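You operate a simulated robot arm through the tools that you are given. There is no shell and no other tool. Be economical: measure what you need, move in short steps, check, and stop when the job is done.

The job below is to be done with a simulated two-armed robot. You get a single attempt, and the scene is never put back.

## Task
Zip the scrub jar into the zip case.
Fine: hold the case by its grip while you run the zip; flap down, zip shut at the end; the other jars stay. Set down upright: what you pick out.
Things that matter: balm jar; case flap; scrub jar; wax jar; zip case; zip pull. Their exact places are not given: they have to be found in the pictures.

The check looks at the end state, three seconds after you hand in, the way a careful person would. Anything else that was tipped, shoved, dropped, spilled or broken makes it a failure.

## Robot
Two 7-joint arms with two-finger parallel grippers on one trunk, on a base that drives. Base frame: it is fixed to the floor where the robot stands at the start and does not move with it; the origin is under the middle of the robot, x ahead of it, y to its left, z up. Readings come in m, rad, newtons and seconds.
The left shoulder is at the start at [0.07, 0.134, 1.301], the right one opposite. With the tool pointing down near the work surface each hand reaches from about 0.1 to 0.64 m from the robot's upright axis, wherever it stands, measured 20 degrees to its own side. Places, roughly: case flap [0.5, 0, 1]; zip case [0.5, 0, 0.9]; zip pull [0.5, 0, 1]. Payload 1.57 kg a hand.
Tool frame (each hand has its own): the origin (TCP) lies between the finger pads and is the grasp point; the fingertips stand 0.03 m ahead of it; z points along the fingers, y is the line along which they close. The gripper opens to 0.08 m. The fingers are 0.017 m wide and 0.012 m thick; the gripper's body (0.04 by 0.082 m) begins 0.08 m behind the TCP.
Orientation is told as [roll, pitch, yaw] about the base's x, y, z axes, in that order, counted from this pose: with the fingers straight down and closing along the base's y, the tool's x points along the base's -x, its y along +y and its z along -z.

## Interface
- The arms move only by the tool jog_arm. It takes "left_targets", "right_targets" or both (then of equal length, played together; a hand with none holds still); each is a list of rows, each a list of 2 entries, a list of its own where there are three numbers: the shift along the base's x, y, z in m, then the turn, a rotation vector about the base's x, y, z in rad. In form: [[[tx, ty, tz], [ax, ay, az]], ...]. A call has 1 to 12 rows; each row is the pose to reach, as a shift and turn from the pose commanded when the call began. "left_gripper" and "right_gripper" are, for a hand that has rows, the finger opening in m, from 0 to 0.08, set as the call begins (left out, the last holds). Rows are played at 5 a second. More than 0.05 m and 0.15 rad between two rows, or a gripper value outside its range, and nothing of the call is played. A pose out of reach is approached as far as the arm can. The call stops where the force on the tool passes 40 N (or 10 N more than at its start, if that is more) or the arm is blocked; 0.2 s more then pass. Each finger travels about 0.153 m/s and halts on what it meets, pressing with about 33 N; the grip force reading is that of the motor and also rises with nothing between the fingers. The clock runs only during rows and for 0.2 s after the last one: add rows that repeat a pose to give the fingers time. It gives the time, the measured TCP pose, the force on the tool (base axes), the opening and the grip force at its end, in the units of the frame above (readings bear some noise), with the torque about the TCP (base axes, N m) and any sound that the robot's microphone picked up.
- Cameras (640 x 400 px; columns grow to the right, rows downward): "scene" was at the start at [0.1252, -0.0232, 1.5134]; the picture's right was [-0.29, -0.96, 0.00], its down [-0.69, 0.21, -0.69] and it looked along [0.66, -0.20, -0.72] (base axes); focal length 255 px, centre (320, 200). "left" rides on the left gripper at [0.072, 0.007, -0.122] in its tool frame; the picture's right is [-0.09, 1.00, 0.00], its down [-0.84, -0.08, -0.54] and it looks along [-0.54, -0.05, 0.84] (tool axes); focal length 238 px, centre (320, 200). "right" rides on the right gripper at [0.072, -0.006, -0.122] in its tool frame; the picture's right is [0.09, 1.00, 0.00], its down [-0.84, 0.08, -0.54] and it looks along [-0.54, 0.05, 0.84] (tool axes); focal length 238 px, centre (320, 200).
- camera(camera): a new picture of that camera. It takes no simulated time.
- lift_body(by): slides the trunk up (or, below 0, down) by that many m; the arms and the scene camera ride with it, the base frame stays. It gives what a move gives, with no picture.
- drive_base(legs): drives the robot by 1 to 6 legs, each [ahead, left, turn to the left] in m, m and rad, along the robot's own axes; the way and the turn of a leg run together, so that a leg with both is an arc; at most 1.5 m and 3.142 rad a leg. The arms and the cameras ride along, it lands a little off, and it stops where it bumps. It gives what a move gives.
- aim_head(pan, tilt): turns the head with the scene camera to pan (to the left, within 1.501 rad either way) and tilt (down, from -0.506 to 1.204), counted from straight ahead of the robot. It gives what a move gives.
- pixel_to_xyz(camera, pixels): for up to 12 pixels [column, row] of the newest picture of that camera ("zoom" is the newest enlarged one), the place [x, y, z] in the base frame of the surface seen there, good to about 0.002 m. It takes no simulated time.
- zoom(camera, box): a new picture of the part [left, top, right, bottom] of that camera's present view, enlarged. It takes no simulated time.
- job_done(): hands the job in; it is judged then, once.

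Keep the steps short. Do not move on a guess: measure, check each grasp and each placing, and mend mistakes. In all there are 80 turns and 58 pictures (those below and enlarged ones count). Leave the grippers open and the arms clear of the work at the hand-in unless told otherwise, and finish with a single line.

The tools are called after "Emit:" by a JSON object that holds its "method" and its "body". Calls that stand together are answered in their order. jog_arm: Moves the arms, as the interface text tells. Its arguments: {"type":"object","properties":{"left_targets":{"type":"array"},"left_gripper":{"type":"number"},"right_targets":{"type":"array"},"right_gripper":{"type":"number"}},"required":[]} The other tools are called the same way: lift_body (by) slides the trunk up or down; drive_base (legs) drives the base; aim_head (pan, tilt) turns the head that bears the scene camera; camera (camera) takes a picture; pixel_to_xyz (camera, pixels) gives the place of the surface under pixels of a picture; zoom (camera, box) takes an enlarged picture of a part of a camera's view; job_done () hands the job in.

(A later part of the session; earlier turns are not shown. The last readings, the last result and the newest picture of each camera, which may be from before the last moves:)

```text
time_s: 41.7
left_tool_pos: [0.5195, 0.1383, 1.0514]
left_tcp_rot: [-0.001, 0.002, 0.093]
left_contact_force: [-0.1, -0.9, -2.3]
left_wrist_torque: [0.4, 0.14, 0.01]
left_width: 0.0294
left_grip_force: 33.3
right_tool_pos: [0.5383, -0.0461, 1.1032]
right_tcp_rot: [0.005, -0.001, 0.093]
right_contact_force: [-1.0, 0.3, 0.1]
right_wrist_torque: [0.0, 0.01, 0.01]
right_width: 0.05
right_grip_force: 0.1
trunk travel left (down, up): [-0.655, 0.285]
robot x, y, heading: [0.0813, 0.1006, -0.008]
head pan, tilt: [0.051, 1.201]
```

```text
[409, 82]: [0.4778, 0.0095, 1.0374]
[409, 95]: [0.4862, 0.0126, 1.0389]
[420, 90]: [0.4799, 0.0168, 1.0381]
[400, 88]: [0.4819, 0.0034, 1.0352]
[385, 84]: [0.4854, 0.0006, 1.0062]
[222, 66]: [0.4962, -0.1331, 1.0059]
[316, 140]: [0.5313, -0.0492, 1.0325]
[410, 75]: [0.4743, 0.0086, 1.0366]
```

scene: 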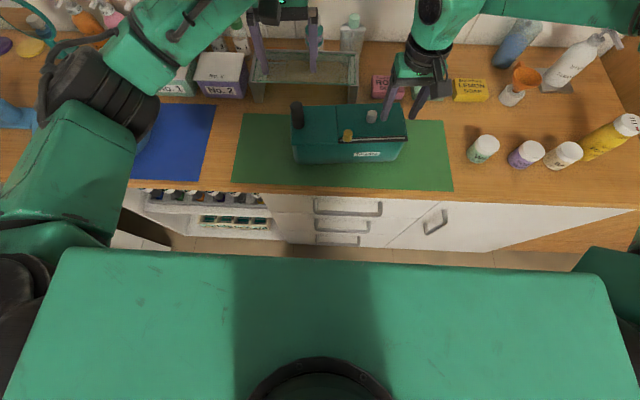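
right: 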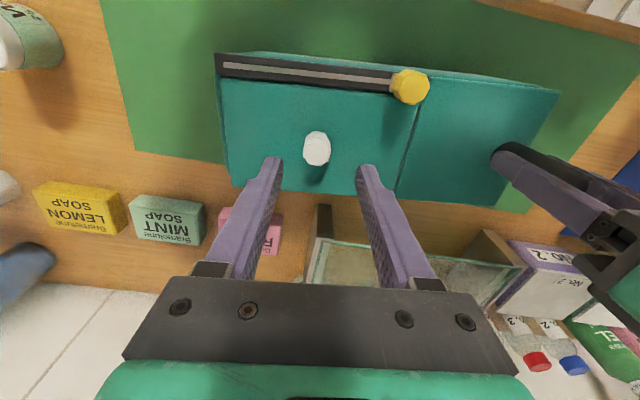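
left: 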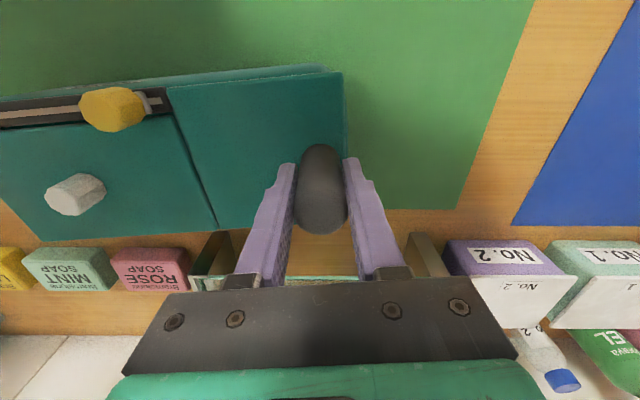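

Case is settled. Pull centre ≈ (0.479, 0.011). Move over it and descend to TCP 1.045, fingers open 0.05.

Emit:
{"method": "jog_arm", "body": {"right_targets": [[[-0.02, 0.02, 0], [0, 0, 0]], [[-0.04, 0.04, 0], [0, 0, 0]], [[-0.0595, 0.057, 0], [0, 0, 0]], [[-0.0595, 0.057, -0.03], [0, 0, 0]], [[-0.0595, 0.057, -0.058], [0, 0, 0]], [[-0.0595, 0.057, -0.058], [0, 0, 0]]]}}

Emit:
{"method": "camera", "body": {"camera": "right"}}

```text
time_s: 43.1
left_tool_pos: [0.5202, 0.1364, 1.0507]
left_tcp_rot: [-0.002, 0.002, 0.094]
left_contact_force: [0.5, -0.4, -2.6]
left_wrist_torque: [0.45, 0.04, 0.01]
left_width: 0.0294
left_grip_force: 32.7
right_tool_pos: [0.4776, 0.0103, 1.0437]
right_tcp_rot: [0.004, 0.0, 0.095]
right_contact_force: [-0.1, -0.4, 0.6]
right_wrist_torque: [-0.06, 0.01, 0.03]
right_width: 0.0498
right_grip_force: 0.1
trunk travel left (down, up): [-0.655, 0.285]
robot x, y, heading: [0.0807, 0.0998, -0.005]
head pan, tilt: [0.051, 1.201]
```

```text
35 pictures are left
```

right: 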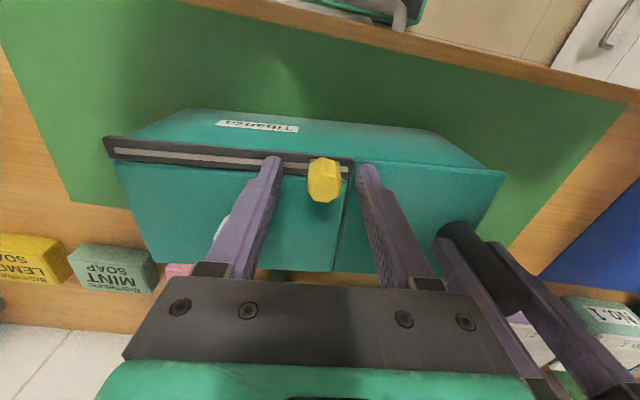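

Pull sits between the fingers. Close, then test a small run toward -y along the slot (direction (0.095,-0.995)).

Emit:
{"method": "jog_arm", "body": {"right_targets": [[[0, 0, 0], [0, 0, 0]], [[0, 0, 0], [0, 0, 0]], [[0, 0, 0], [0, 0, 0]]], "right_gripper": 0}}

Emit:
{"method": "jog_arm", "body": {"right_targets": [[[0.001, -0.01, 0], [0, 0, 0]], [[0.002, -0.02, 0], [0, 0, 0]], [[0.002, -0.02, 0], [0, 0, 0]]]}}

Emit:
{"method": "camera", "body": {"camera": "right"}}

```text
time_s: 43.9
left_tool_pos: [0.5198, 0.1389, 1.0518]
left_tcp_rot: [0.001, 0.002, 0.091]
left_contact_force: [-0.7, 0.2, -2.5]
left_wrist_torque: [0.71, 0.07, 0.01]
left_width: 0.0293
left_grip_force: 33.4
right_tool_pos: [0.478, 0.0104, 1.044]
right_tcp_rot: [0.003, 0.002, 0.094]
right_contact_force: [0.1, 0.6, 0.6]
right_wrist_torque: [-0.49, -0.01, -0.01]
right_width: 0.0194
right_grip_force: 33.2
trunk travel left (down, up): [-0.655, 0.285]
robot x, y, heading: [0.0773, 0.1051, -0.004]
head pan, tilt: [0.051, 1.201]
```

```text
time_s: 44.7
left_tool_pos: [0.5213, 0.1388, 1.0514]
left_tcp_rot: [-0.001, 0.003, 0.091]
left_contact_force: [-2.9, -0.3, 2.3]
left_wrist_torque: [0.22, 0.07, -0.18]
left_width: 0.0292
left_grip_force: 32.7
right_tool_pos: [0.4806, -0.0085, 1.0444]
right_tcp_rot: [0.001, -0.001, 0.094]
right_contact_force: [0.5, -0.4, -1.7]
right_wrist_torque: [-0.53, 0.19, -0.06]
right_width: 0.0197
right_grip_force: 32.4
trunk travel left (down, up): [-0.655, 0.285]
robot x, y, heading: [0.0789, 0.0968, -0.002]
head pan, tilt: [0.051, 1.201]
```

```text
34 pictures are left
```

right: 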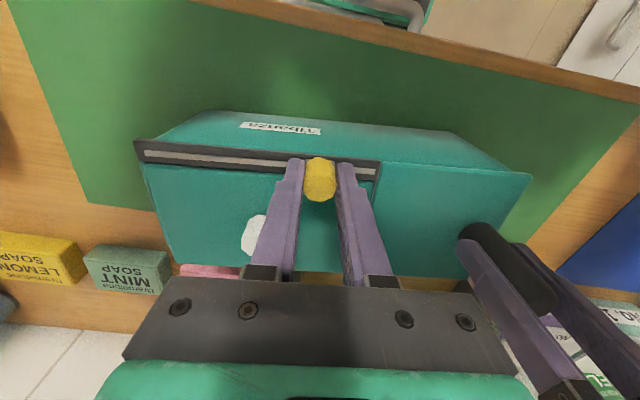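

It slides freely. Run it on to the -y end, stopping on force.

Emit:
{"method": "jog_arm", "body": {"right_targets": [[[0.0014, -0.015, 0], [0, 0, 0]], [[0.0028, -0.03, 0], [0, 0, 0]], [[0.0042, -0.045, 0], [0, 0, 0]], [[0.0056, -0.06, 0], [0, 0, 0]], [[0.007, -0.075, 0], [0, 0, 0]], [[0.0084, -0.09, 0], [0, 0, 0]], [[0.0088, -0.095, 0], [0, 0, 0]], [[0.0093, -0.1, 0], [0, 0, 0]], [[0.0097, -0.105, 0], [0, 0, 0]], [[0.0102, -0.11, 0], [0, 0, 0]]]}}

Emit:
{"method": "camera", "body": {"camera": "right"}}

```text
time_s: 46.9
left_tool_pos: [0.5207, 0.1383, 1.0514]
left_tcp_rot: [-0.001, 0.001, 0.093]
left_contact_force: [1.4, -9.1, 2.9]
left_wrist_torque: [-0.5, -0.25, 0.41]
left_width: 0.0297
left_grip_force: 33.3
right_tool_pos: [0.4924, -0.1184, 1.0447]
right_tcp_rot: [0.006, -0.002, 0.097]
right_contact_force: [-0.3, 9.1, -0.1]
right_wrist_torque: [-0.27, 0.23, 0.07]
right_width: 0.0199
right_grip_force: 32.4
trunk travel left (down, up): [-0.655, 0.285]
robot x, y, heading: [0.0799, 0.1013, -0.005]
head pan, tilt: [0.051, 1.201]
```

```text
33 pictures are left
```

right: 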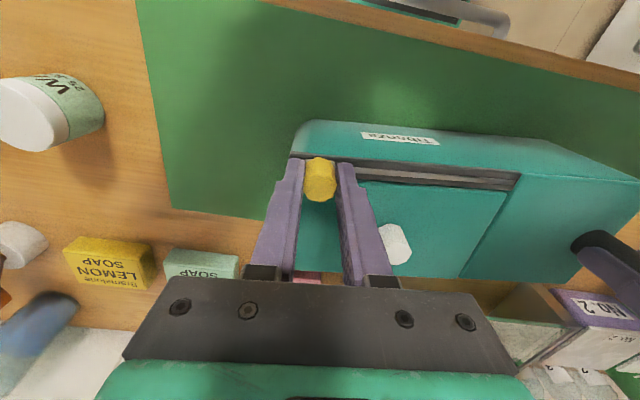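

Reached the end (9 N), and the flap edge shows free. Release the pull and rise, then locate the knob.

Emit:
{"method": "jog_arm", "body": {"right_targets": [[[0, 0.001, 0], [0, 0, 0]], [[0, 0.001, 0], [0, 0, 0]], [[0, 0.001, 0.03], [0, 0, 0]], [[0, 0.001, 0.06], [0, 0, 0]], [[0.02, 0.03, 0.06], [0, 0, 0]], [[0.042, 0.065, 0.06], [0, 0, 0]], [[0.042, 0.065, 0.06], [0, 0, 0]]], "right_gripper": 0.05}}

Emit:
{"method": "camera", "body": {"camera": "right"}}

```text
time_s: 48.5
left_tool_pos: [0.5199, 0.1377, 1.0507]
left_tcp_rot: [-0.002, 0.003, 0.094]
left_contact_force: [-0.8, -0.3, -2.5]
left_wrist_torque: [0.53, 0.05, 0.02]
left_width: 0.0292
left_grip_force: 32.8
right_tool_pos: [0.5319, -0.0536, 1.1044]
right_tcp_rot: [0.004, -0.001, 0.093]
right_contact_force: [-0.4, 0.4, -0.2]
right_wrist_torque: [0.01, -0.01, 0.0]
right_width: 0.0501
right_grip_force: 0.0
trunk travel left (down, up): [-0.655, 0.285]
robot x, y, heading: [0.0834, 0.099, -0.009]
head pan, tilt: [0.051, 1.201]
```

```text
32 pictures are left
```

right: 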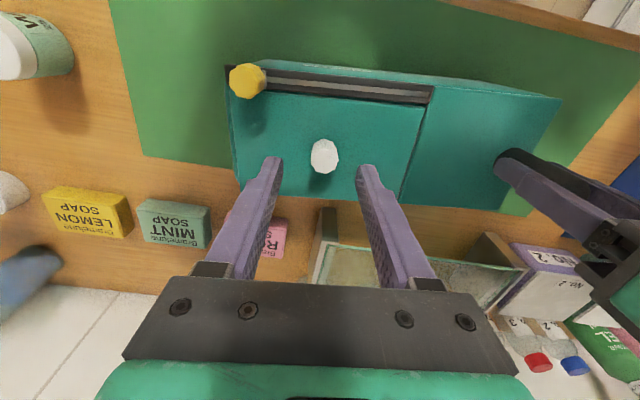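

Emit:
{"method": "pixel_to_xyz", "body": {"camera": "right", "pixels": [[324, 147], [324, 160], [316, 153], [333, 153], [300, 120], [250, 190], [425, 110]]}}

```text
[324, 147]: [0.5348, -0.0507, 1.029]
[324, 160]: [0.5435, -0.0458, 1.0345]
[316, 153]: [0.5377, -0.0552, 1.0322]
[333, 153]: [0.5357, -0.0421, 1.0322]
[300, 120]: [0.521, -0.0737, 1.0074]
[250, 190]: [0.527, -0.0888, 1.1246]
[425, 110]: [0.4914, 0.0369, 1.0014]
```

Knob centre ≈ (0.540, -0.048). Align, descend, close.

Emit:
{"method": "jog_arm", "body": {"right_targets": [[[0.007, 0.006, -0.03], [0, 0, 0]], [[0.007, 0.006, -0.061], [0, 0, 0]], [[0.007, 0.006, -0.061], [0, 0, 0]]]}}

Emit:
{"method": "jog_arm", "body": {"right_targets": [[[0, 0, 0], [0, 0, 0]], [[0, 0, 0], [0, 0, 0]], [[0, 0, 0], [0, 0, 0]]], "right_gripper": 0}}

Emit:
{"method": "jog_arm", "body": {"right_targets": [[[0.003, 0, 0.005], [0, 0.1, 0]], [[0.007, 0, 0.01], [0, 0.2, 0]], [[0.007, 0, 0.01], [0, 0.2, 0]]]}}

Emit:
{"method": "camera", "body": {"camera": "right"}}

```text
time_s: 49.3
left_tool_pos: [0.5192, 0.1382, 1.0513]
left_tcp_rot: [-0.001, 0.002, 0.093]
left_contact_force: [0.2, -0.2, -1.0]
left_wrist_torque: [0.21, -0.05, -0.05]
left_width: 0.0293
left_grip_force: 32.8
right_tool_pos: [0.5406, -0.0469, 1.0439]
right_tcp_rot: [0.002, -0.002, 0.095]
right_contact_force: [1.0, -0.7, 0.3]
right_wrist_torque: [0.01, 0.02, 0.0]
right_width: 0.05
right_grip_force: 0.0
trunk travel left (down, up): [-0.655, 0.285]
robot x, y, heading: [0.078, 0.0982, -0.002]
head pan, tilt: [0.051, 1.201]
```

```text
time_s: 50.1
left_tool_pos: [0.5207, 0.138, 1.0517]
left_tcp_rot: [-0.003, 0.001, 0.091]
left_contact_force: [2.0, -8.0, -3.5]
left_wrist_torque: [0.69, 0.03, 0.01]
left_width: 0.0296
left_grip_force: 33.5
right_tool_pos: [0.5401, -0.0472, 1.0438]
right_tcp_rot: [0.004, -0.001, 0.097]
right_contact_force: [-1.2, 8.8, -1.2]
right_wrist_torque: [-0.28, -0.02, 0.08]
right_width: 0.0232
right_grip_force: 33.1
trunk travel left (down, up): [-0.655, 0.285]
robot x, y, heading: [0.0798, 0.1025, -0.005]
head pan, tilt: [0.051, 1.201]
```

```text
time_s: 50.9
left_tool_pos: [0.5184, 0.1344, 1.0518]
left_tcp_rot: [-0.006, -0.001, 0.085]
left_contact_force: [2.3, -6.5, 1.3]
left_wrist_torque: [0.99, 0.31, 0.19]
left_width: 0.0295
left_grip_force: 32.9
right_tool_pos: [0.5365, -0.0513, 1.0551]
right_tcp_rot: [0.034, 0.192, 0.108]
right_contact_force: [-2.7, 4.1, 1.4]
right_wrist_torque: [-0.52, 0.01, 0.14]
right_width: 0.023
right_grip_force: 33.6
right hand out of reach, approached as far as the arm can: row 2, 3
trunk travel left (down, up): [-0.655, 0.285]
robot x, y, heading: [0.0786, 0.1017, -0.005]
head pan, tilt: [0.051, 1.201]
stopped in row 3 (right hand): the force on the tool passed its limit (the readings are from after the stop); the commanded pose is now the measured one
```

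```text
31 pictures are left
```

right: 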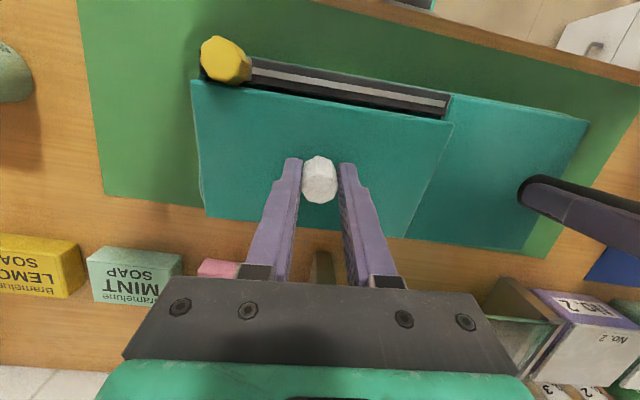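

The flap opens (hinge at the back), but tilting the hand goes out of reach. I'll lower it, let go with both hands, and move the base further left for the flap job.

Emit:
{"method": "jog_arm", "body": {"right_targets": [[[0.002, 0.002, -0.005], [-0.015, -0.1, 0]], [[0.004, 0.004, -0.01], [-0.03, -0.19, -0.01]], [[0.004, 0.004, -0.01], [-0.03, -0.19, -0.01]]]}}

Emit:
{"method": "jog_arm", "body": {"right_targets": [[[0, 0, 0], [0, 0, 0]], [[0, 0, 0], [0, 0, 0]], [[0, 0, 0.04], [0, 0, 0]], [[0, 0, 0.07], [0, 0, 0]], [[0, 0, 0.07], [0, 0, 0]], [[0, 0, 0.07], [0, 0, 0]]], "left_targets": [[[0, 0, 0], [0, 0, 0]], [[0, 0, 0], [0, 0, 0]], [[0, 0, 0.04], [0, 0, 0]], [[0, 0, 0.08], [0, 0, 0]], [[0, 0, 0.12], [0, 0, 0]], [[0, 0, 0.12], [0, 0, 0]]], "right_gripper": 0.05, "left_gripper": 0.08}}

Emit:
{"method": "drive_base", "body": {"legs": [[0.0, 0.12, 0]]}}

Emit:
{"method": "lift_body", "body": {"by": 0.06}}

```text
time_s: 51.7
left_tool_pos: [0.5191, 0.137, 1.0511]
left_tcp_rot: [-0.005, 0.0, 0.088]
left_contact_force: [5.7, 14.2, 6.2]
left_wrist_torque: [1.33, 0.47, 0.51]
left_width: 0.0297
left_grip_force: 33.2
right_tool_pos: [0.5404, -0.0478, 1.0448]
right_tcp_rot: [-0.018, 0.006, 0.089]
right_contact_force: [-3.4, -7.8, 2.2]
right_wrist_torque: [0.46, 0.05, 0.08]
right_width: 0.023
right_grip_force: 32.9
trunk travel left (down, up): [-0.655, 0.285]
robot x, y, heading: [0.0798, 0.101, 0.0]
head pan, tilt: [0.051, 1.201]
```

```text
time_s: 53.1
left_tool_pos: [0.5201, 0.135, 1.1708]
left_tcp_rot: [-0.009, 0.002, 0.085]
left_contact_force: [1.0, -0.2, -0.4]
left_wrist_torque: [0.01, 0.01, -0.04]
left_width: 0.0799
left_grip_force: 0.1
right_tool_pos: [0.5373, -0.0478, 1.1119]
right_tcp_rot: [-0.014, 0.007, 0.093]
right_contact_force: [0.6, 0.1, -0.7]
right_wrist_torque: [-0.02, 0.0, 0.03]
right_width: 0.05
right_grip_force: 0.0
right hand out of reach, approached as far as the arm can: row 4, 5, 6
trunk travel left (down, up): [-0.655, 0.285]
robot x, y, heading: [0.0822, 0.1012, 0.002]
head pan, tilt: [0.051, 1.201]
```

```text
time_s: 54.3
left_tool_pos: [0.5207, 0.2524, 1.171]
left_tcp_rot: [-0.006, 0.002, 0.088]
left_contact_force: [-0.4, 0.2, 1.2]
left_wrist_torque: [0.02, -0.04, 0.04]
left_width: 0.08
left_grip_force: 0.0
right_tool_pos: [0.5384, 0.0688, 1.112]
right_tcp_rot: [-0.013, 0.006, 0.092]
right_contact_force: [-0.6, -0.2, -0.5]
right_wrist_torque: [0.03, -0.04, 0.02]
right_width: 0.0499
right_grip_force: 0.1
trunk travel left (down, up): [-0.655, 0.285]
robot x, y, heading: [0.0855, 0.2202, -0.001]
head pan, tilt: [0.051, 1.201]
```

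```text
time_s: 55.3
left_tool_pos: [0.5203, 0.2555, 1.2307]
left_tcp_rot: [-0.007, 0.0, 0.089]
left_contact_force: [0.0, 0.1, -1.3]
left_wrist_torque: [0.0, -0.01, 0.0]
left_width: 0.08
left_grip_force: 0.0
right_tool_pos: [0.5381, 0.0699, 1.172]
right_tcp_rot: [-0.013, 0.005, 0.091]
right_contact_force: [-0.2, -0.3, 0.5]
right_wrist_torque: [0.0, -0.03, 0.01]
right_width: 0.0501
right_grip_force: 0.1
trunk travel left (down, up): [-0.715, 0.225]
robot x, y, heading: [0.0806, 0.2166, -0.003]
head pan, tilt: [0.051, 1.201]
```

Move the right hand back over the knob and view.

Emit:
{"method": "jog_arm", "body": {"right_targets": [[[0.001, -0.04, 0], [0, 0, 0]], [[0.001, -0.08, -0.02], [0, 0, 0]], [[0.002, -0.116, -0.04], [0, 0, 0]], [[0.002, -0.116, -0.07], [0, 0, 0]], [[0.002, -0.116, -0.07], [0, 0, 0]]]}}

Emit:
{"method": "camera", "body": {"camera": "right"}}

Emit:
{"method": "pixel_to_xyz", "body": {"camera": "right", "pixels": [[320, 140], [320, 150], [320, 160], [312, 150], [328, 150]]}}

```text
time_s: 56.5
left_tool_pos: [0.5199, 0.255, 1.2311]
left_tcp_rot: [-0.007, 0.0, 0.088]
left_contact_force: [0.4, 0.1, -0.2]
left_wrist_torque: [-0.02, -0.02, 0.01]
left_width: 0.0799
left_grip_force: 0.1
right_tool_pos: [0.5376, -0.0446, 1.0986]
right_tcp_rot: [-0.014, 0.005, 0.093]
right_contact_force: [-0.3, 0.6, 0.7]
right_wrist_torque: [-0.02, -0.01, -0.02]
right_width: 0.05
right_grip_force: 0.1
trunk travel left (down, up): [-0.715, 0.225]
robot x, y, heading: [0.0799, 0.216, -0.003]
head pan, tilt: [0.051, 1.201]
```

```text
30 pictures are left
```

right: 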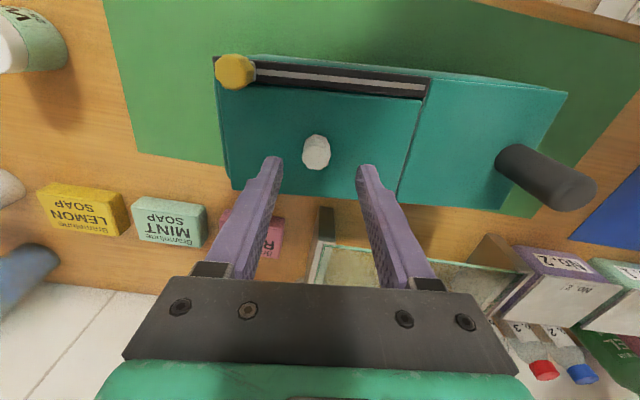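

```text
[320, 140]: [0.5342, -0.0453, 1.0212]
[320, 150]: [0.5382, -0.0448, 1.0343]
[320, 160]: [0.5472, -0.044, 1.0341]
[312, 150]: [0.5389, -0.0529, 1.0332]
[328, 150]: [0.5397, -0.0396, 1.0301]
```

Align on knob (0.542, -0.046), close, and follow the hinge arc to about 0.6 rad.

Emit:
{"method": "jog_arm", "body": {"right_targets": [[[0.004, -0.0015, -0.03], [0, 0, 0]], [[0.004, -0.0015, -0.056], [0.01, 0, 0]], [[0.004, -0.0015, -0.056], [0.01, 0, 0]]]}}

Emit:
{"method": "jog_arm", "body": {"right_targets": [[[0, 0, 0], [0, 0, 0]], [[0, 0, 0], [0, 0, 0]], [[0, 0, 0], [0, 0, 0]]], "right_gripper": 0}}

Emit:
{"method": "jog_arm", "body": {"right_targets": [[[0.006, 0.0005, 0.007], [-0.013, 0.149, 0]], [[0.013, 0.001, 0.0132], [-0.027, 0.297, 0]], [[0.0207, 0.002, 0.0182], [-0.04, 0.445, 0]], [[0.029, 0.0025, 0.022], [-0.053, 0.593, 0]], [[0.029, 0.0025, 0.022], [-0.053, 0.593, 0]]]}}

Emit:
{"method": "camera", "body": {"camera": "right"}}

```text
time_s: 57.3
left_tool_pos: [0.5204, 0.2546, 1.2307]
left_tcp_rot: [-0.007, 0.001, 0.087]
left_contact_force: [0.5, -0.4, 0.6]
left_wrist_torque: [0.03, 0.01, -0.02]
left_width: 0.0801
left_grip_force: 0.1
right_tool_pos: [0.5423, -0.0461, 1.046]
right_tcp_rot: [-0.002, 0.005, 0.092]
right_contact_force: [0.2, 0.4, 0.2]
right_wrist_torque: [0.0, 0.0, -0.01]
right_width: 0.0503
right_grip_force: 0.0
trunk travel left (down, up): [-0.715, 0.225]
robot x, y, heading: [0.0807, 0.2201, -0.002]
head pan, tilt: [0.051, 1.201]
```

```text
time_s: 58.1
left_tool_pos: [0.5205, 0.2544, 1.2309]
left_tcp_rot: [-0.007, 0.003, 0.088]
left_contact_force: [0.1, 0.2, 1.1]
left_wrist_torque: [0.02, 0.0, -0.05]
left_width: 0.0798
left_grip_force: 0.1
right_tool_pos: [0.544, -0.0463, 1.046]
right_tcp_rot: [-0.001, 0.005, 0.091]
right_contact_force: [-0.5, -0.1, -0.4]
right_wrist_torque: [0.35, 0.09, 0.05]
right_width: 0.0226
right_grip_force: 32.8
trunk travel left (down, up): [-0.715, 0.225]
robot x, y, heading: [0.0846, 0.221, -0.001]
head pan, tilt: [0.051, 1.201]
```

```text
time_s: 59.1
left_tool_pos: [0.5169, 0.2569, 1.2308]
left_tcp_rot: [-0.01, -0.001, 0.085]
left_contact_force: [-0.3, 0.0, 0.1]
left_wrist_torque: [0.03, -0.01, 0.0]
left_width: 0.08
left_grip_force: 0.0
right_tool_pos: [0.5276, -0.0122, 1.0383]
right_tcp_rot: [0.003, 0.51, 0.091]
right_contact_force: [-3.5, 6.5, 12.5]
right_wrist_torque: [-0.77, 0.06, -0.2]
right_width: 0.0232
right_grip_force: 33.4
right hand out of reach, approached as far as the arm can: row 2, 3, 4
trunk travel left (down, up): [-0.715, 0.225]
robot x, y, heading: [0.0781, 0.2184, -0.003]
head pan, tilt: [0.051, 1.201]
stopped in row 4 (right hand): the force on the tool passed its limit (the readings are from after the stop); the commanded pose is now the measured one
```

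```text
29 pictures are left
```

right: 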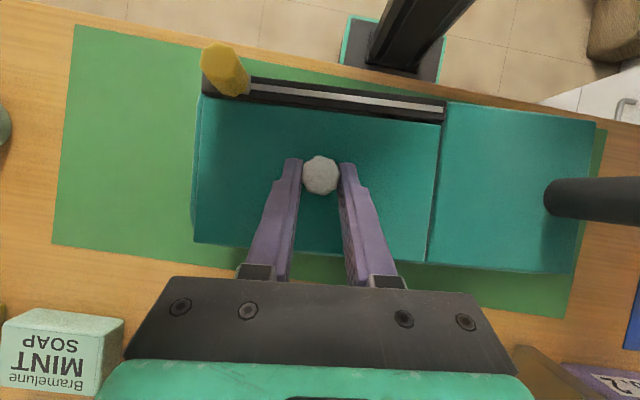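

The out-of-reach tilt dragged the case by about (-0.015, +0.034); it still sits upright. The tilt costs reach, so I'll open the fingers, straighten the hand and rise. Then I'll raise the trunk, which should extend outward reach.

Emit:
{"method": "jog_arm", "body": {"right_targets": [[[0, 0, 0], [0, 0, 0]], [[0, 0, 0], [0, 0, 0]], [[0, 0, 0.03], [0, -0.1, 0]], [[0, 0, 0.05], [0, -0.24, 0]], [[-0.01, 0, 0.06], [0, -0.38, 0]], [[-0.01, 0, 0.06], [0, -0.51, 0]], [[-0.01, 0, 0.06], [0, -0.51, 0]]], "right_gripper": 0.06}}

Emit:
{"method": "lift_body", "body": {"by": 0.2}}

Emit:
{"method": "jog_arm", "body": {"right_targets": [[[0.0, 0, -0.04], [0, 0, 0]], [[0.0, 0, -0.08], [0, 0, 0]], [[0.0, 0, -0.12], [0, 0, 0]], [[0.0, 0, -0.16], [0, 0, 0]], [[0.03, 0, -0.16], [0, 0, 0]], [[0.06, 0, -0.16], [0, 0, 0]], [[0.09, 0, -0.16], [0, 0, 0]], [[0.09, 0, -0.16], [0, 0, 0]]]}}

Emit:
{"method": "camera", "body": {"camera": "right"}}

```text
time_s: 60.7
left_tool_pos: [0.5207, 0.2547, 1.2302]
left_tcp_rot: [-0.007, 0.003, 0.086]
left_contact_force: [0.2, 0.7, -0.1]
left_wrist_torque: [0.01, 0.01, 0.01]
left_width: 0.0799
left_grip_force: 0.1
right_tool_pos: [0.5206, -0.0166, 1.0957]
right_tcp_rot: [-0.041, 0.004, 0.08]
right_contact_force: [0.8, 0.4, -0.4]
right_wrist_torque: [0.0, 0.05, -0.01]
right_width: 0.0602
right_grip_force: 0.1
trunk travel left (down, up): [-0.715, 0.225]
robot x, y, heading: [0.0844, 0.2181, -0.003]
head pan, tilt: [0.051, 1.201]
```

```text
time_s: 62.8
left_tool_pos: [0.521, 0.2544, 1.431]
left_tcp_rot: [-0.008, 0.0, 0.086]
left_contact_force: [0.1, -0.1, 0.6]
left_wrist_torque: [-0.02, 0.02, -0.01]
left_width: 0.08
left_grip_force: 0.0
right_tool_pos: [0.52, -0.0157, 1.2952]
right_tcp_rot: [-0.04, 0.003, 0.081]
right_contact_force: [-0.2, 0.6, -0.1]
right_wrist_torque: [0.0, 0.06, 0.03]
right_width: 0.06
right_grip_force: 0.0
trunk travel left (down, up): [-0.915, 0.025]
robot x, y, heading: [0.08, 0.2183, -0.005]
head pan, tilt: [0.051, 1.201]
```

```text
time_s: 64.6
left_tool_pos: [0.5196, 0.2542, 1.4303]
left_tcp_rot: [-0.007, 0.003, 0.086]
left_contact_force: [-0.4, -0.3, -0.4]
left_wrist_torque: [0.01, -0.01, 0.0]
left_width: 0.0801
left_grip_force: 0.1
right_tool_pos: [0.61, -0.0153, 1.1346]
right_tcp_rot: [-0.038, 0.003, 0.08]
right_contact_force: [-0.1, 0.5, 0.3]
right_wrist_torque: [-0.02, 0.02, 0.01]
right_width: 0.0599
right_grip_force: 0.0
trunk travel left (down, up): [-0.915, 0.025]
robot x, y, heading: [0.0805, 0.2162, 0.002]
head pan, tilt: [0.051, 1.201]
```

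```text
28 pictures are left
```

right: 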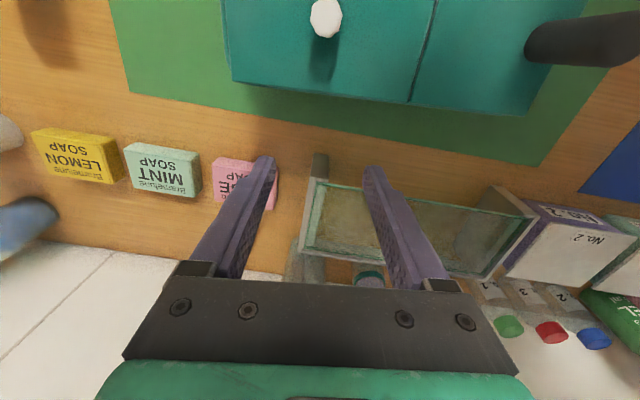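

Reach is now fine at x=0.61. Locate knob and flap edges.

Emit:
{"method": "pixel_to_xyz", "body": {"camera": "right", "pixels": [[325, 12], [325, 22], [315, 18], [336, 18], [240, 80], [405, 99], [520, 110], [330, 190], [420, 220]]}}

```text
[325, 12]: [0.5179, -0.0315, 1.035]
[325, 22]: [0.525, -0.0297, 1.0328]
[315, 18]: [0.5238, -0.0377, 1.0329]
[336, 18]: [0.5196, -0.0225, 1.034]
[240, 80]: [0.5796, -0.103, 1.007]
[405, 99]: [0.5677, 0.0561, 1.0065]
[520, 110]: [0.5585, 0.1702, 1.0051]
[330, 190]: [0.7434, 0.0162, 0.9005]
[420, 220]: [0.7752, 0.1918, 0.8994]
```

Grasp the knob at (0.520, -0.030).

Emit:
{"method": "jog_arm", "body": {"right_targets": [[[-0.045, -0.008, 0], [0.02, 0, 0]], [[-0.089, -0.015, 0], [0.038, 0, 0]], [[-0.089, -0.015, -0.045], [0.038, 0, 0]], [[-0.089, -0.015, -0.09], [0.038, 0, 0]], [[-0.089, -0.015, -0.09], [0.038, 0, 0]]]}}

Emit:
{"method": "jog_arm", "body": {"right_targets": [[[0, 0, 0], [0, 0, 0]], [[0, 0, 0], [0, 0, 0]], [[0, 0, 0], [0, 0, 0]]], "right_gripper": 0}}

Emit:
{"method": "camera", "body": {"camera": "right"}}

```text
time_s: 65.8
left_tool_pos: [0.518, 0.2532, 1.4308]
left_tcp_rot: [-0.007, 0.0, 0.086]
left_contact_force: [0.4, -0.6, 0.5]
left_wrist_torque: [0.01, -0.04, 0.01]
left_width: 0.0798
left_grip_force: 0.0
right_tool_pos: [0.5224, -0.0304, 1.0455]
right_tcp_rot: [-0.002, -0.002, 0.08]
right_contact_force: [-0.7, -0.5, 0.4]
right_wrist_torque: [0.01, -0.01, 0.02]
right_width: 0.0599
right_grip_force: 0.0
trunk travel left (down, up): [-0.915, 0.025]
robot x, y, heading: [0.0827, 0.2187, -0.007]
head pan, tilt: [0.051, 1.201]
```

```text
time_s: 66.6
left_tool_pos: [0.5189, 0.2535, 1.4311]
left_tcp_rot: [-0.006, 0.0, 0.086]
left_contact_force: [-0.2, 0.8, 0.2]
left_wrist_torque: [0.01, 0.0, 0.02]
left_width: 0.0801
left_grip_force: 0.0
right_tool_pos: [0.5222, -0.0315, 1.0454]
right_tcp_rot: [-0.003, -0.001, 0.082]
right_contact_force: [-1.9, -2.0, 2.8]
right_wrist_torque: [0.32, -0.08, 0.03]
right_width: 0.0229
right_grip_force: 32.8
trunk travel left (down, up): [-0.915, 0.025]
robot x, y, heading: [0.0817, 0.2177, -0.011]
head pan, tilt: [0.051, 1.201]
```

```text
27 pictures are left
```

right: 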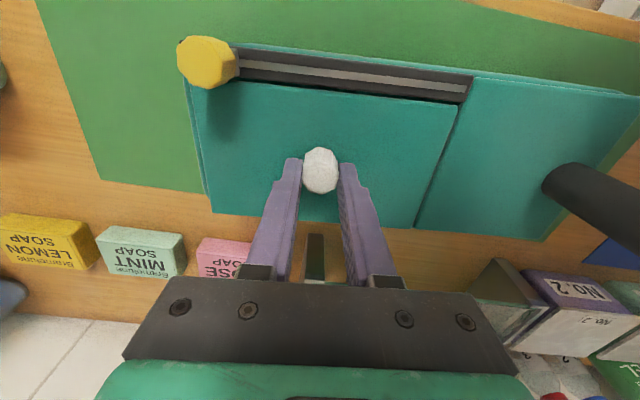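

Lift on the arc to ~0.6 rad, with the hand tilting less than the flap.

Emit:
{"method": "jog_arm", "body": {"right_targets": [[[0.005, 0.0004, 0.0077], [-0.006, 0.075, 0]], [[0.0111, 0.0009, 0.0145], [-0.012, 0.15, 0]], [[0.0179, 0.0014, 0.0206], [-0.016, 0.2, 0]], [[0.0254, 0.002, 0.0256], [-0.02, 0.25, 0]], [[0.0254, 0.002, 0.0256], [-0.02, 0.25, 0]]]}}

Emit:
{"method": "camera", "body": {"camera": "right"}}

```text
time_s: 67.8
left_tool_pos: [0.5203, 0.2534, 1.4307]
left_tcp_rot: [-0.006, 0.002, 0.086]
left_contact_force: [-0.2, -0.4, -0.5]
left_wrist_torque: [0.0, 0.02, -0.01]
left_width: 0.0804
left_grip_force: 0.0
right_tool_pos: [0.5455, -0.0287, 1.0712]
right_tcp_rot: [-0.002, 0.249, 0.077]
right_contact_force: [0.5, -1.1, -0.8]
right_wrist_torque: [0.24, 0.01, -0.09]
right_width: 0.0227
right_grip_force: 32.7
right hand out of reach, approached as far as the arm can: row 4, 5
trunk travel left (down, up): [-0.915, 0.025]
robot x, y, heading: [0.0807, 0.2215, -0.005]
head pan, tilt: [0.051, 1.201]
```

```text
26 pictures are left
```

right: 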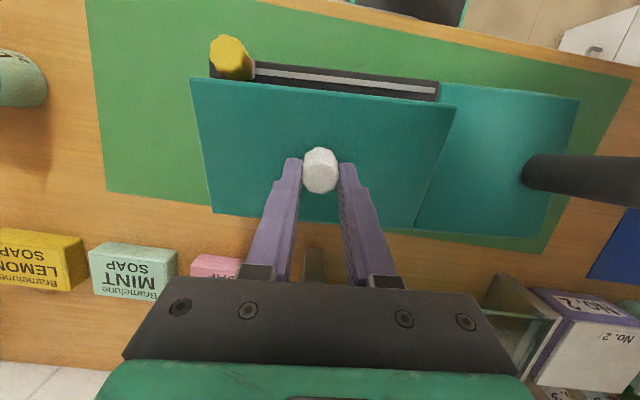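

Flap is rising smoothly with tiny forces. Continue to ~1.4 rad while bringing the hand back to vertical.

Emit:
{"method": "jog_arm", "body": {"right_targets": [[[0.0114, 0.001, 0.0053], [0.004, -0.05, 0]], [[0.0212, 0.0017, 0.0087], [0.01, -0.13, 0]], [[0.0315, 0.0025, 0.0097], [0.016, -0.2, 0]], [[0.0422, 0.0034, 0.0082], [0.02, -0.25, 0]], [[0.0422, 0.0034, 0.0082], [0.02, -0.25, 0]]]}}

Emit:
{"method": "camera", "body": {"camera": "right"}}

Emit:
{"method": "camera", "body": {"camera": "scene"}}

```text
time_s: 69.0
left_tool_pos: [0.5197, 0.2529, 1.4299]
left_tcp_rot: [-0.007, 0.001, 0.085]
left_contact_force: [-0.4, -0.3, -0.4]
left_wrist_torque: [-0.01, -0.01, 0.02]
left_width: 0.08
left_grip_force: 0.1
right_tool_pos: [0.5865, -0.0226, 1.0795]
right_tcp_rot: [-0.001, 0.0, 0.081]
right_contact_force: [0.1, -0.5, -1.1]
right_wrist_torque: [0.13, 0.05, 0.0]
right_width: 0.0227
right_grip_force: 32.9
trunk travel left (down, up): [-0.915, 0.025]
robot x, y, heading: [0.0812, 0.2176, -0.002]
head pan, tilt: [0.051, 1.201]
```

```text
25 pictures are left
```

right: 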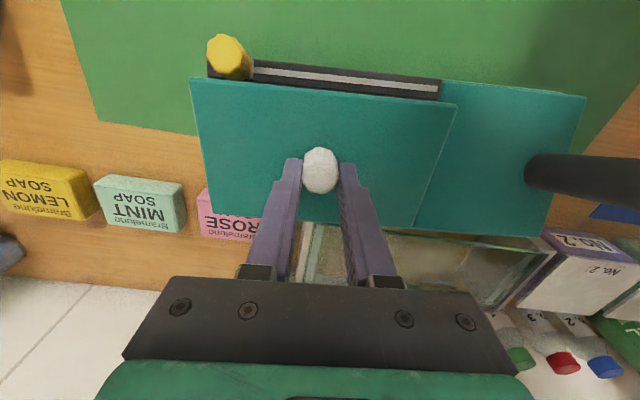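

```text
24 pictures are left
```

scene: 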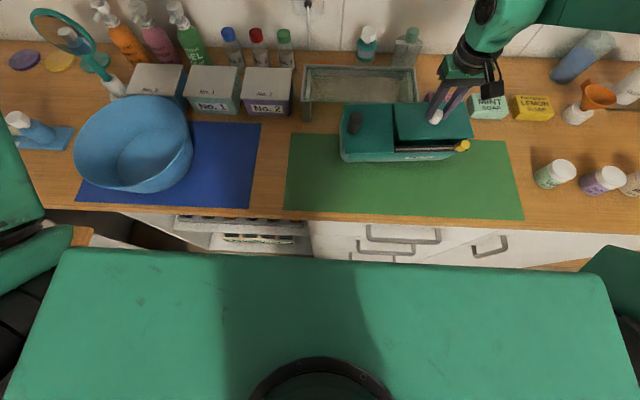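

The flap kept its angle in my fingers and the light case slid/tilted instead. Measure what the case is doing now.

Emit:
{"method": "pixel_to_xyz", "body": {"camera": "right", "pixels": [[200, 90], [440, 112], [220, 205], [405, 222], [265, 68], [435, 88], [480, 110], [450, 220], [530, 225], [570, 110], [560, 160]]}}

Emit:
{"method": "zoom", "body": {"camera": "scene", "box": [320, 60, 512, 180]}}

```text
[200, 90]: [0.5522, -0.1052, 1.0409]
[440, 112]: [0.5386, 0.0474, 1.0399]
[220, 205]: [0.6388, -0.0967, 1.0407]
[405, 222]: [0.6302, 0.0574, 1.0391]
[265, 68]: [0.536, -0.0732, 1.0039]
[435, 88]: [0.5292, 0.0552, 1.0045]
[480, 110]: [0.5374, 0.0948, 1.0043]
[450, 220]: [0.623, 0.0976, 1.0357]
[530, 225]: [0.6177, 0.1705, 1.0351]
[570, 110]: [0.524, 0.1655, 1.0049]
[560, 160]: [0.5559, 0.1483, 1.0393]
```

```text
3.33 times, centred on (416, 120) of scene
```

zoom: 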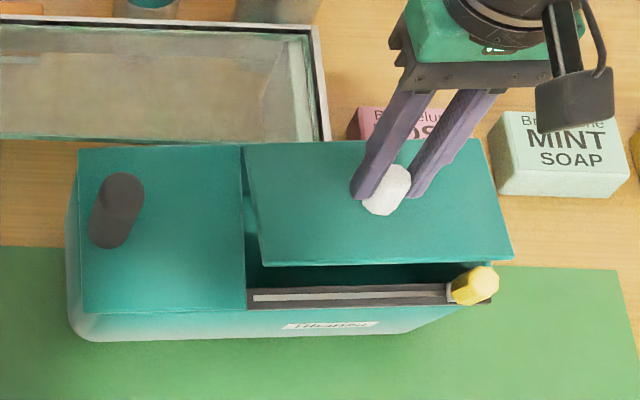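

The case has pitched up at the back, the flap still ~0.36 rad open. I'll reverse that move to set the case flat again.

Emit:
{"method": "jog_arm", "body": {"right_targets": [[[-0.0107, -0.001, 0.0015], [-0.004, 0.05, 0]], [[-0.021, -0.0017, 0.0005], [-0.01, 0.12, 0]], [[-0.0308, -0.0024, -0.0029], [-0.016, 0.2, 0]], [[-0.042, -0.0034, -0.0082], [-0.02, 0.25, 0]], [[-0.042, -0.0034, -0.0082], [-0.02, 0.25, 0]]]}}

Emit:
{"method": "zoom", "body": {"camera": "scene", "box": [320, 60, 512, 180]}}

Emit:
{"method": "pixel_to_xyz", "body": {"camera": "zoom", "pixels": [[100, 160], [90, 300], [235, 160], [235, 295], [270, 160], [270, 250], [470, 160], [500, 250]]}}

```text
time_s: 70.2
left_tool_pos: [0.5211, 0.2536, 1.4308]
left_tcp_rot: [-0.008, 0.003, 0.086]
left_contact_force: [0.2, 0.0, -0.6]
left_wrist_torque: [0.02, 0.0, 0.0]
left_width: 0.0798
left_grip_force: 0.0
right_tool_pos: [0.5432, -0.0287, 1.0727]
right_tcp_rot: [-0.004, 0.25, 0.08]
right_contact_force: [1.8, 0.5, 0.0]
right_wrist_torque: [0.25, -0.03, -0.14]
right_width: 0.0227
right_grip_force: 32.6
trunk travel left (down, up): [-0.915, 0.025]
robot x, y, heading: [0.077, 0.216, -0.004]
head pan, tilt: [0.051, 1.201]
```

```text
3.33 times, centred on (416, 120) of scene
```

zoom: 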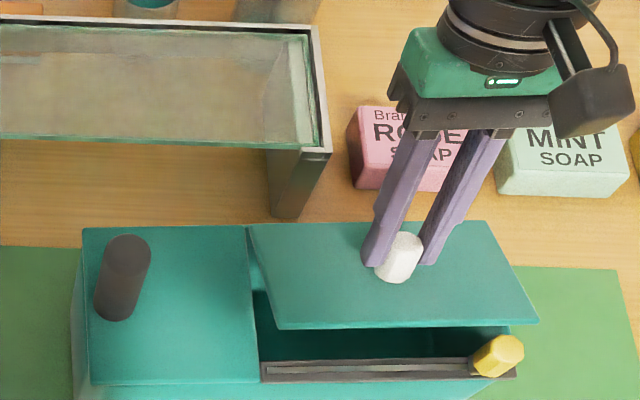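

```text
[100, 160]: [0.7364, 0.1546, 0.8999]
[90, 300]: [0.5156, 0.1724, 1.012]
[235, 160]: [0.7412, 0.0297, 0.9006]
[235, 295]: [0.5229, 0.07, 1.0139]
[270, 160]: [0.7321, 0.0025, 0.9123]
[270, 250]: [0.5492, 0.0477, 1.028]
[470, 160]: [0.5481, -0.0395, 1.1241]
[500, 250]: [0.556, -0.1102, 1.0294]
```

The case is almost flat (back ~1 cm high). Lower 0.012 more and look if it sits flat.

Emit:
{"method": "jog_arm", "body": {"right_targets": [[[-0.002, 0, -0.006], [0, 0, 0]], [[-0.003, 0, -0.012], [0, 0, 0]], [[-0.003, 0, -0.012], [0, 0, 0]]]}}

Emit:
{"method": "camera", "body": {"camera": "right"}}

Emit:
{"method": "pixel_to_xyz", "body": {"camera": "right", "pixels": [[200, 90], [440, 112], [220, 205], [405, 222], [300, 73], [435, 88], [480, 110], [450, 225], [530, 225], [560, 110]]}}

```text
time_s: 71.0
left_tool_pos: [0.5212, 0.2533, 1.4311]
left_tcp_rot: [-0.006, 0.002, 0.088]
left_contact_force: [-0.3, -0.2, 0.3]
left_wrist_torque: [0.02, -0.01, -0.03]
left_width: 0.0802
left_grip_force: 0.0
right_tool_pos: [0.54, -0.0262, 1.0603]
right_tcp_rot: [-0.003, 0.25, 0.077]
right_contact_force: [0.8, -0.3, -1.0]
right_wrist_torque: [0.21, 0.03, -0.11]
right_width: 0.0229
right_grip_force: 32.8
trunk travel left (down, up): [-0.915, 0.025]
robot x, y, heading: [0.0818, 0.2198, -0.004]
head pan, tilt: [0.051, 1.201]
```

```text
21 pictures are left
```

right: 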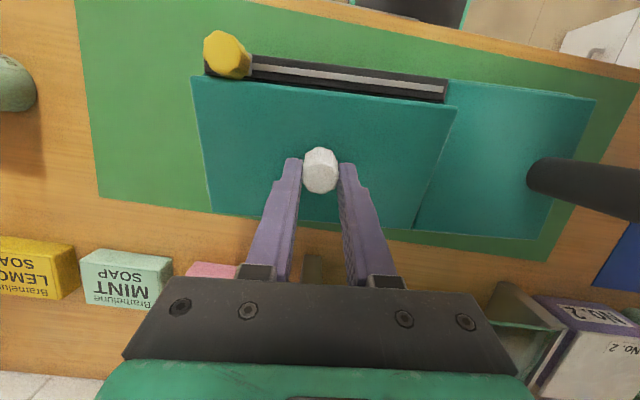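

```text
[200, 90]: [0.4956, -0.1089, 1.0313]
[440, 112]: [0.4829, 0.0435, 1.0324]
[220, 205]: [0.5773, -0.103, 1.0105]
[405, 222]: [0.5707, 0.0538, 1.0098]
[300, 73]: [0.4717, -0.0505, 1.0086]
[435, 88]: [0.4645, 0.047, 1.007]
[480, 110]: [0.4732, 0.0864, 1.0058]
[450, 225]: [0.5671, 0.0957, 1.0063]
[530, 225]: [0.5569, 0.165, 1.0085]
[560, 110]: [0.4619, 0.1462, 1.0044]
```

Case is flat; flap angle equals hand tilt (rigid in the fingers). Plan: lower the flap, regrasp the knob with the hand tilted back (-0.6 rad), so that turning to +0.2 opens the flap about 0.8 rad. The left hand can then push it over. First lower and release.

Emit:
{"method": "jog_arm", "body": {"right_targets": [[[-0.0066, -0.0005, -0.005], [0.01, -0.13, 0]], [[-0.012, -0.001, -0.0103], [0.02, -0.25, 0]], [[-0.012, -0.001, -0.0103], [0.02, -0.25, 0]]]}}

Emit:
{"method": "jog_arm", "body": {"right_targets": [[[0, 0, 0], [0, 0, 0]], [[0, 0, 0], [0, 0, 0]], [[0, 0, 0.03], [0, 0, 0]], [[-0.01, 0, 0.05], [0, -0.14, 0]], [[-0.02, 0, 0.05], [0.011, -0.28, 0]], [[-0.02, 0, 0.05], [0.022, -0.42, 0]], [[-0.02, 0, 0.05], [0.034, -0.56, 0]], [[-0.02, 0, 0.05], [0.036, -0.6, 0]], [[-0.02, 0, 0.05], [0.036, -0.6, 0]]], "right_gripper": 0.05}}

Emit:
{"method": "camera", "body": {"camera": "right"}}

```text
time_s: 71.8
left_tool_pos: [0.521, 0.254, 1.4309]
left_tcp_rot: [-0.006, 0.0, 0.086]
left_contact_force: [0.6, -0.9, 0.5]
left_wrist_torque: [-0.03, -0.02, -0.01]
left_width: 0.0798
left_grip_force: 0.1
right_tool_pos: [0.5302, -0.0285, 1.0477]
right_tcp_rot: [0.0, 0.0, 0.081]
right_contact_force: [-0.9, 0.4, -2.0]
right_wrist_torque: [-0.11, 0.15, 0.08]
right_width: 0.0229
right_grip_force: 33.4
trunk travel left (down, up): [-0.915, 0.025]
robot x, y, heading: [0.0827, 0.22, -0.006]
head pan, tilt: [0.051, 1.201]
```

```text
time_s: 73.8
left_tool_pos: [0.5217, 0.2547, 1.4311]
left_tcp_rot: [-0.007, 0.004, 0.085]
left_contact_force: [1.0, 0.4, 0.7]
left_wrist_torque: [0.01, 0.0, 0.02]
left_width: 0.0801
left_grip_force: 0.0
right_tool_pos: [0.5084, -0.0292, 1.0997]
right_tcp_rot: [-0.015, -0.602, 0.083]
right_contact_force: [-0.4, 0.0, 0.1]
right_wrist_torque: [-0.02, -0.03, 0.04]
right_width: 0.05
right_grip_force: 0.0
trunk travel left (down, up): [-0.915, 0.025]
robot x, y, heading: [0.0802, 0.2173, -0.005]
head pan, tilt: [0.051, 1.201]
```

```text
20 pictures are left
```

right: 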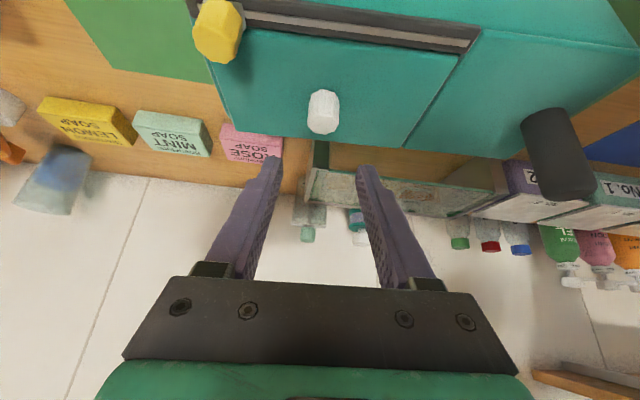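

Emit:
{"method": "pixel_to_xyz", "body": {"camera": "right", "pixels": [[323, 95], [323, 105], [315, 100], [332, 100], [323, 122], [250, 110], [400, 140], [225, 70]]}}

```text
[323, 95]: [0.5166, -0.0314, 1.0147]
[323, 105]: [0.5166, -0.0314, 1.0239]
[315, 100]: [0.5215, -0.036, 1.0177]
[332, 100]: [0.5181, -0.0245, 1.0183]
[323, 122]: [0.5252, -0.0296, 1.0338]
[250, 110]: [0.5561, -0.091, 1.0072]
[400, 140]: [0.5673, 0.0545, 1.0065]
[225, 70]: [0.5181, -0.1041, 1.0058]
```

Knob centre (0.526, -0.030). Descend with the tilted hand, grasp, and swing the flap to ~0.85 rad.

Emit:
{"method": "jog_arm", "body": {"right_targets": [[[0.0085, -0.001, -0.03], [0, 0, 0]], [[0.0085, -0.001, -0.058], [0, 0, 0]], [[0.0085, -0.001, -0.058], [0, 0, 0]]]}}

Emit:
{"method": "jog_arm", "body": {"right_targets": [[[0, 0, 0], [0, 0, 0]], [[0, 0, 0], [0, 0, 0]], [[0, 0, 0], [0, 0, 0]]], "right_gripper": 0}}

Emit:
{"method": "jog_arm", "body": {"right_targets": [[[0.0058, 0.0005, 0.0088], [-0.012, 0.149, 0]], [[0.0128, 0.001, 0.0167], [-0.024, 0.297, 0]], [[0.0209, 0.0017, 0.0233], [-0.036, 0.446, 0]], [[0.0299, 0.0024, 0.0288], [-0.048, 0.594, 0]], [[0.0397, 0.0032, 0.0328], [-0.06, 0.742, 0]], [[0.0464, 0.0037, 0.0346], [-0.068, 0.842, 0]], [[0.0464, 0.0037, 0.0346], [-0.068, 0.842, 0]]]}}

Emit:
{"method": "aim_head", "body": {"pan": -0.45, "tilt": 1.0}}

Emit:
{"method": "camera", "body": {"camera": "scene"}}

```text
time_s: 74.6
left_tool_pos: [0.5202, 0.2538, 1.4305]
left_tcp_rot: [-0.006, 0.0, 0.085]
left_contact_force: [0.6, -0.2, 0.2]
left_wrist_torque: [0.01, -0.01, 0.02]
left_width: 0.0802
left_grip_force: 0.2
right_tool_pos: [0.5163, -0.0292, 1.042]
right_tcp_rot: [-0.015, -0.603, 0.084]
right_contact_force: [-0.2, 0.6, 0.1]
right_wrist_torque: [0.01, -0.03, 0.04]
right_width: 0.05
right_grip_force: 0.0
trunk travel left (down, up): [-0.915, 0.025]
robot x, y, heading: [0.0794, 0.2201, -0.001]
head pan, tilt: [0.051, 1.201]
```

```text
time_s: 75.4
left_tool_pos: [0.5216, 0.2543, 1.4306]
left_tcp_rot: [-0.008, 0.0, 0.084]
left_contact_force: [-0.1, -0.7, -0.3]
left_wrist_torque: [0.04, 0.02, -0.01]
left_width: 0.0799
left_grip_force: 0.1
right_tool_pos: [0.5169, -0.0296, 1.0422]
right_tcp_rot: [-0.016, -0.602, 0.085]
right_contact_force: [-1.2, 0.1, 1.4]
right_wrist_torque: [0.54, -0.05, 0.04]
right_width: 0.0229
right_grip_force: 32.7
trunk travel left (down, up): [-0.915, 0.025]
robot x, y, heading: [0.08, 0.2185, 0.001]
head pan, tilt: [0.051, 1.201]
```

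```text
time_s: 77.0
left_tool_pos: [0.5195, 0.2542, 1.4304]
left_tcp_rot: [-0.009, 0.0, 0.085]
left_contact_force: [-1.0, 0.0, 0.4]
left_wrist_torque: [-0.03, -0.02, 0.01]
left_width: 0.0799
left_grip_force: 0.1
right_tool_pos: [0.5506, -0.022, 1.0797]
right_tcp_rot: [-0.016, 0.243, 0.084]
right_contact_force: [2.4, 0.7, 1.6]
right_wrist_torque: [0.4, -0.16, -0.29]
right_width: 0.0231
right_grip_force: 33.1
right hand out of reach, approached as far as the arm can: row 6, 7
trunk travel left (down, up): [-0.915, 0.025]
robot x, y, heading: [0.0811, 0.2155, -0.001]
head pan, tilt: [0.051, 1.201]
```

```text
time_s: 78.0
left_tool_pos: [0.5205, 0.2533, 1.4296]
left_tcp_rot: [-0.007, 0.003, 0.084]
left_contact_force: [-0.2, 0.2, -0.2]
left_wrist_torque: [0.01, -0.01, -0.02]
left_width: 0.0797
left_grip_force: 0.1
right_tool_pos: [0.5533, -0.0221, 1.0795]
right_tcp_rot: [-0.013, 0.242, 0.081]
right_contact_force: [0.7, -0.3, 0.5]
right_wrist_torque: [0.25, 0.04, -0.1]
right_width: 0.023
right_grip_force: 33.2
trunk travel left (down, up): [-0.915, 0.025]
robot x, y, heading: [0.0796, 0.2199, -0.0]
head pan, tilt: [-0.45, 1.0]
```

```text
19 pictures are left
```

scene: 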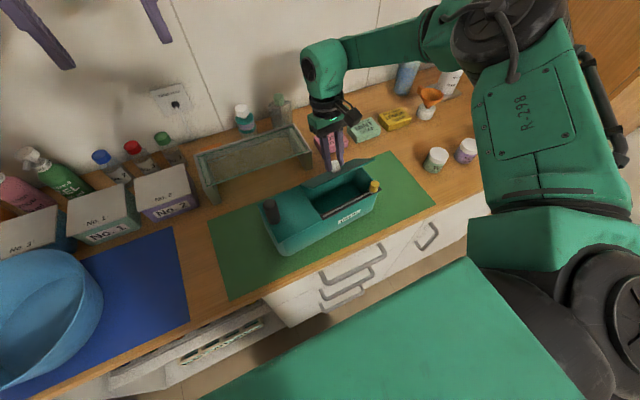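

The flap is well open. Zoom for detail.

Emit:
{"method": "zoom", "body": {"camera": "scene", "box": [240, 130, 400, 260]}}

Emit:
{"method": "pixel_to_xyz", "body": {"camera": "scene", "pixels": [[318, 197], [368, 172], [345, 192], [272, 205], [350, 200], [345, 180], [318, 189], [362, 169], [325, 210], [372, 192]]}}

```text
3.08 times, centred on (320, 195) of scene
```

zoom: 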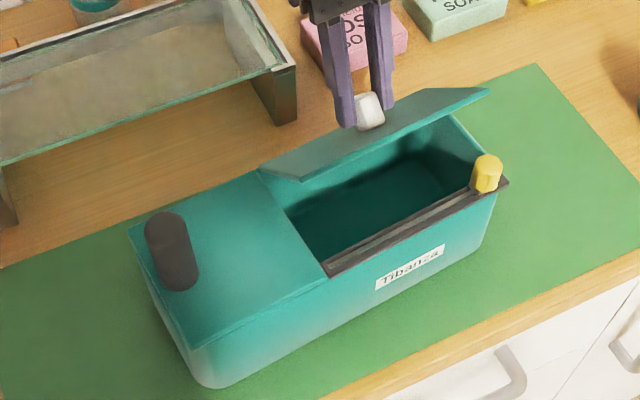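

```text
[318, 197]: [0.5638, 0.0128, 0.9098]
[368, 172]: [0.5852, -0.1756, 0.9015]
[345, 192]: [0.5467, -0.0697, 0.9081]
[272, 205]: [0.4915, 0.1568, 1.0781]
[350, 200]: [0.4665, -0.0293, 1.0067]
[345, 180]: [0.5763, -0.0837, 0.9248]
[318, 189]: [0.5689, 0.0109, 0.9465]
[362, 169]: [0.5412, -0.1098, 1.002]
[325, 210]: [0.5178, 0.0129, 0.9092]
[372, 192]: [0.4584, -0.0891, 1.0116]
```

Floor at z≈0.909, opening x 0.465–0.575, y 0.05 to -0.105. Now the left hand: close fingers, tilt fingertips toward -y, and come to a point in front of the flap's left corner.

Emit:
{"method": "jog_arm", "body": {"left_targets": [[[-0.013, -0.025, -0.035], [-0.1, 0, -0.02]], [[-0.026, -0.05, -0.07], [-0.2, 0, -0.04]], [[-0.039, -0.075, -0.105], [-0.3, 0, -0.06]], [[-0.052, -0.1, -0.14], [-0.4, 0, -0.08]], [[-0.065, -0.125, -0.175], [-0.5, 0, -0.085]], [[-0.08, -0.15, -0.21], [-0.6, 0, -0.085]], [[-0.08, -0.165, -0.25], [-0.6, 0, -0.085]], [[-0.08, -0.18, -0.29], [-0.6, 0, -0.085]], [[-0.08, -0.18, -0.29], [-0.6, 0, -0.085]]], "left_gripper": 0}}

Emit:
{"method": "camera", "body": {"camera": "scene"}}

```text
time_s: 80.0
left_tool_pos: [0.442, 0.0748, 1.1404]
left_tcp_rot: [-0.606, 0.025, -0.009]
left_contact_force: [-0.1, 0.6, -0.7]
left_wrist_torque: [-0.02, 0.03, -0.04]
left_width: 0.0004
left_grip_force: 21.2
right_tool_pos: [0.5531, -0.022, 1.0799]
right_tcp_rot: [-0.016, 0.241, 0.083]
right_contact_force: [1.0, -0.4, -0.4]
right_wrist_torque: [0.26, -0.05, -0.15]
right_width: 0.023
right_grip_force: 32.8
trunk travel left (down, up): [-0.915, 0.025]
robot x, y, heading: [0.082, 0.2192, -0.009]
head pan, tilt: [-0.45, 1.0]
```

```text
17 pictures are left
```

scene: 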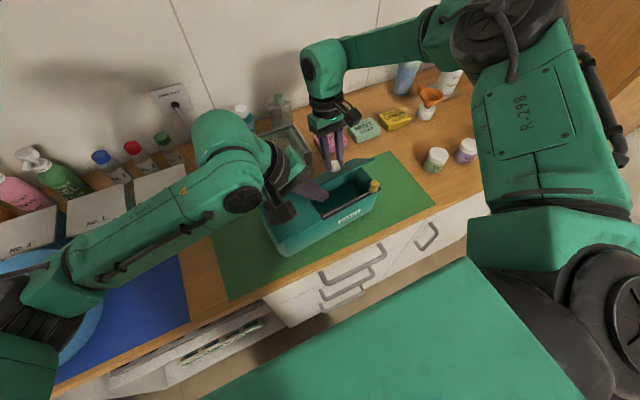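

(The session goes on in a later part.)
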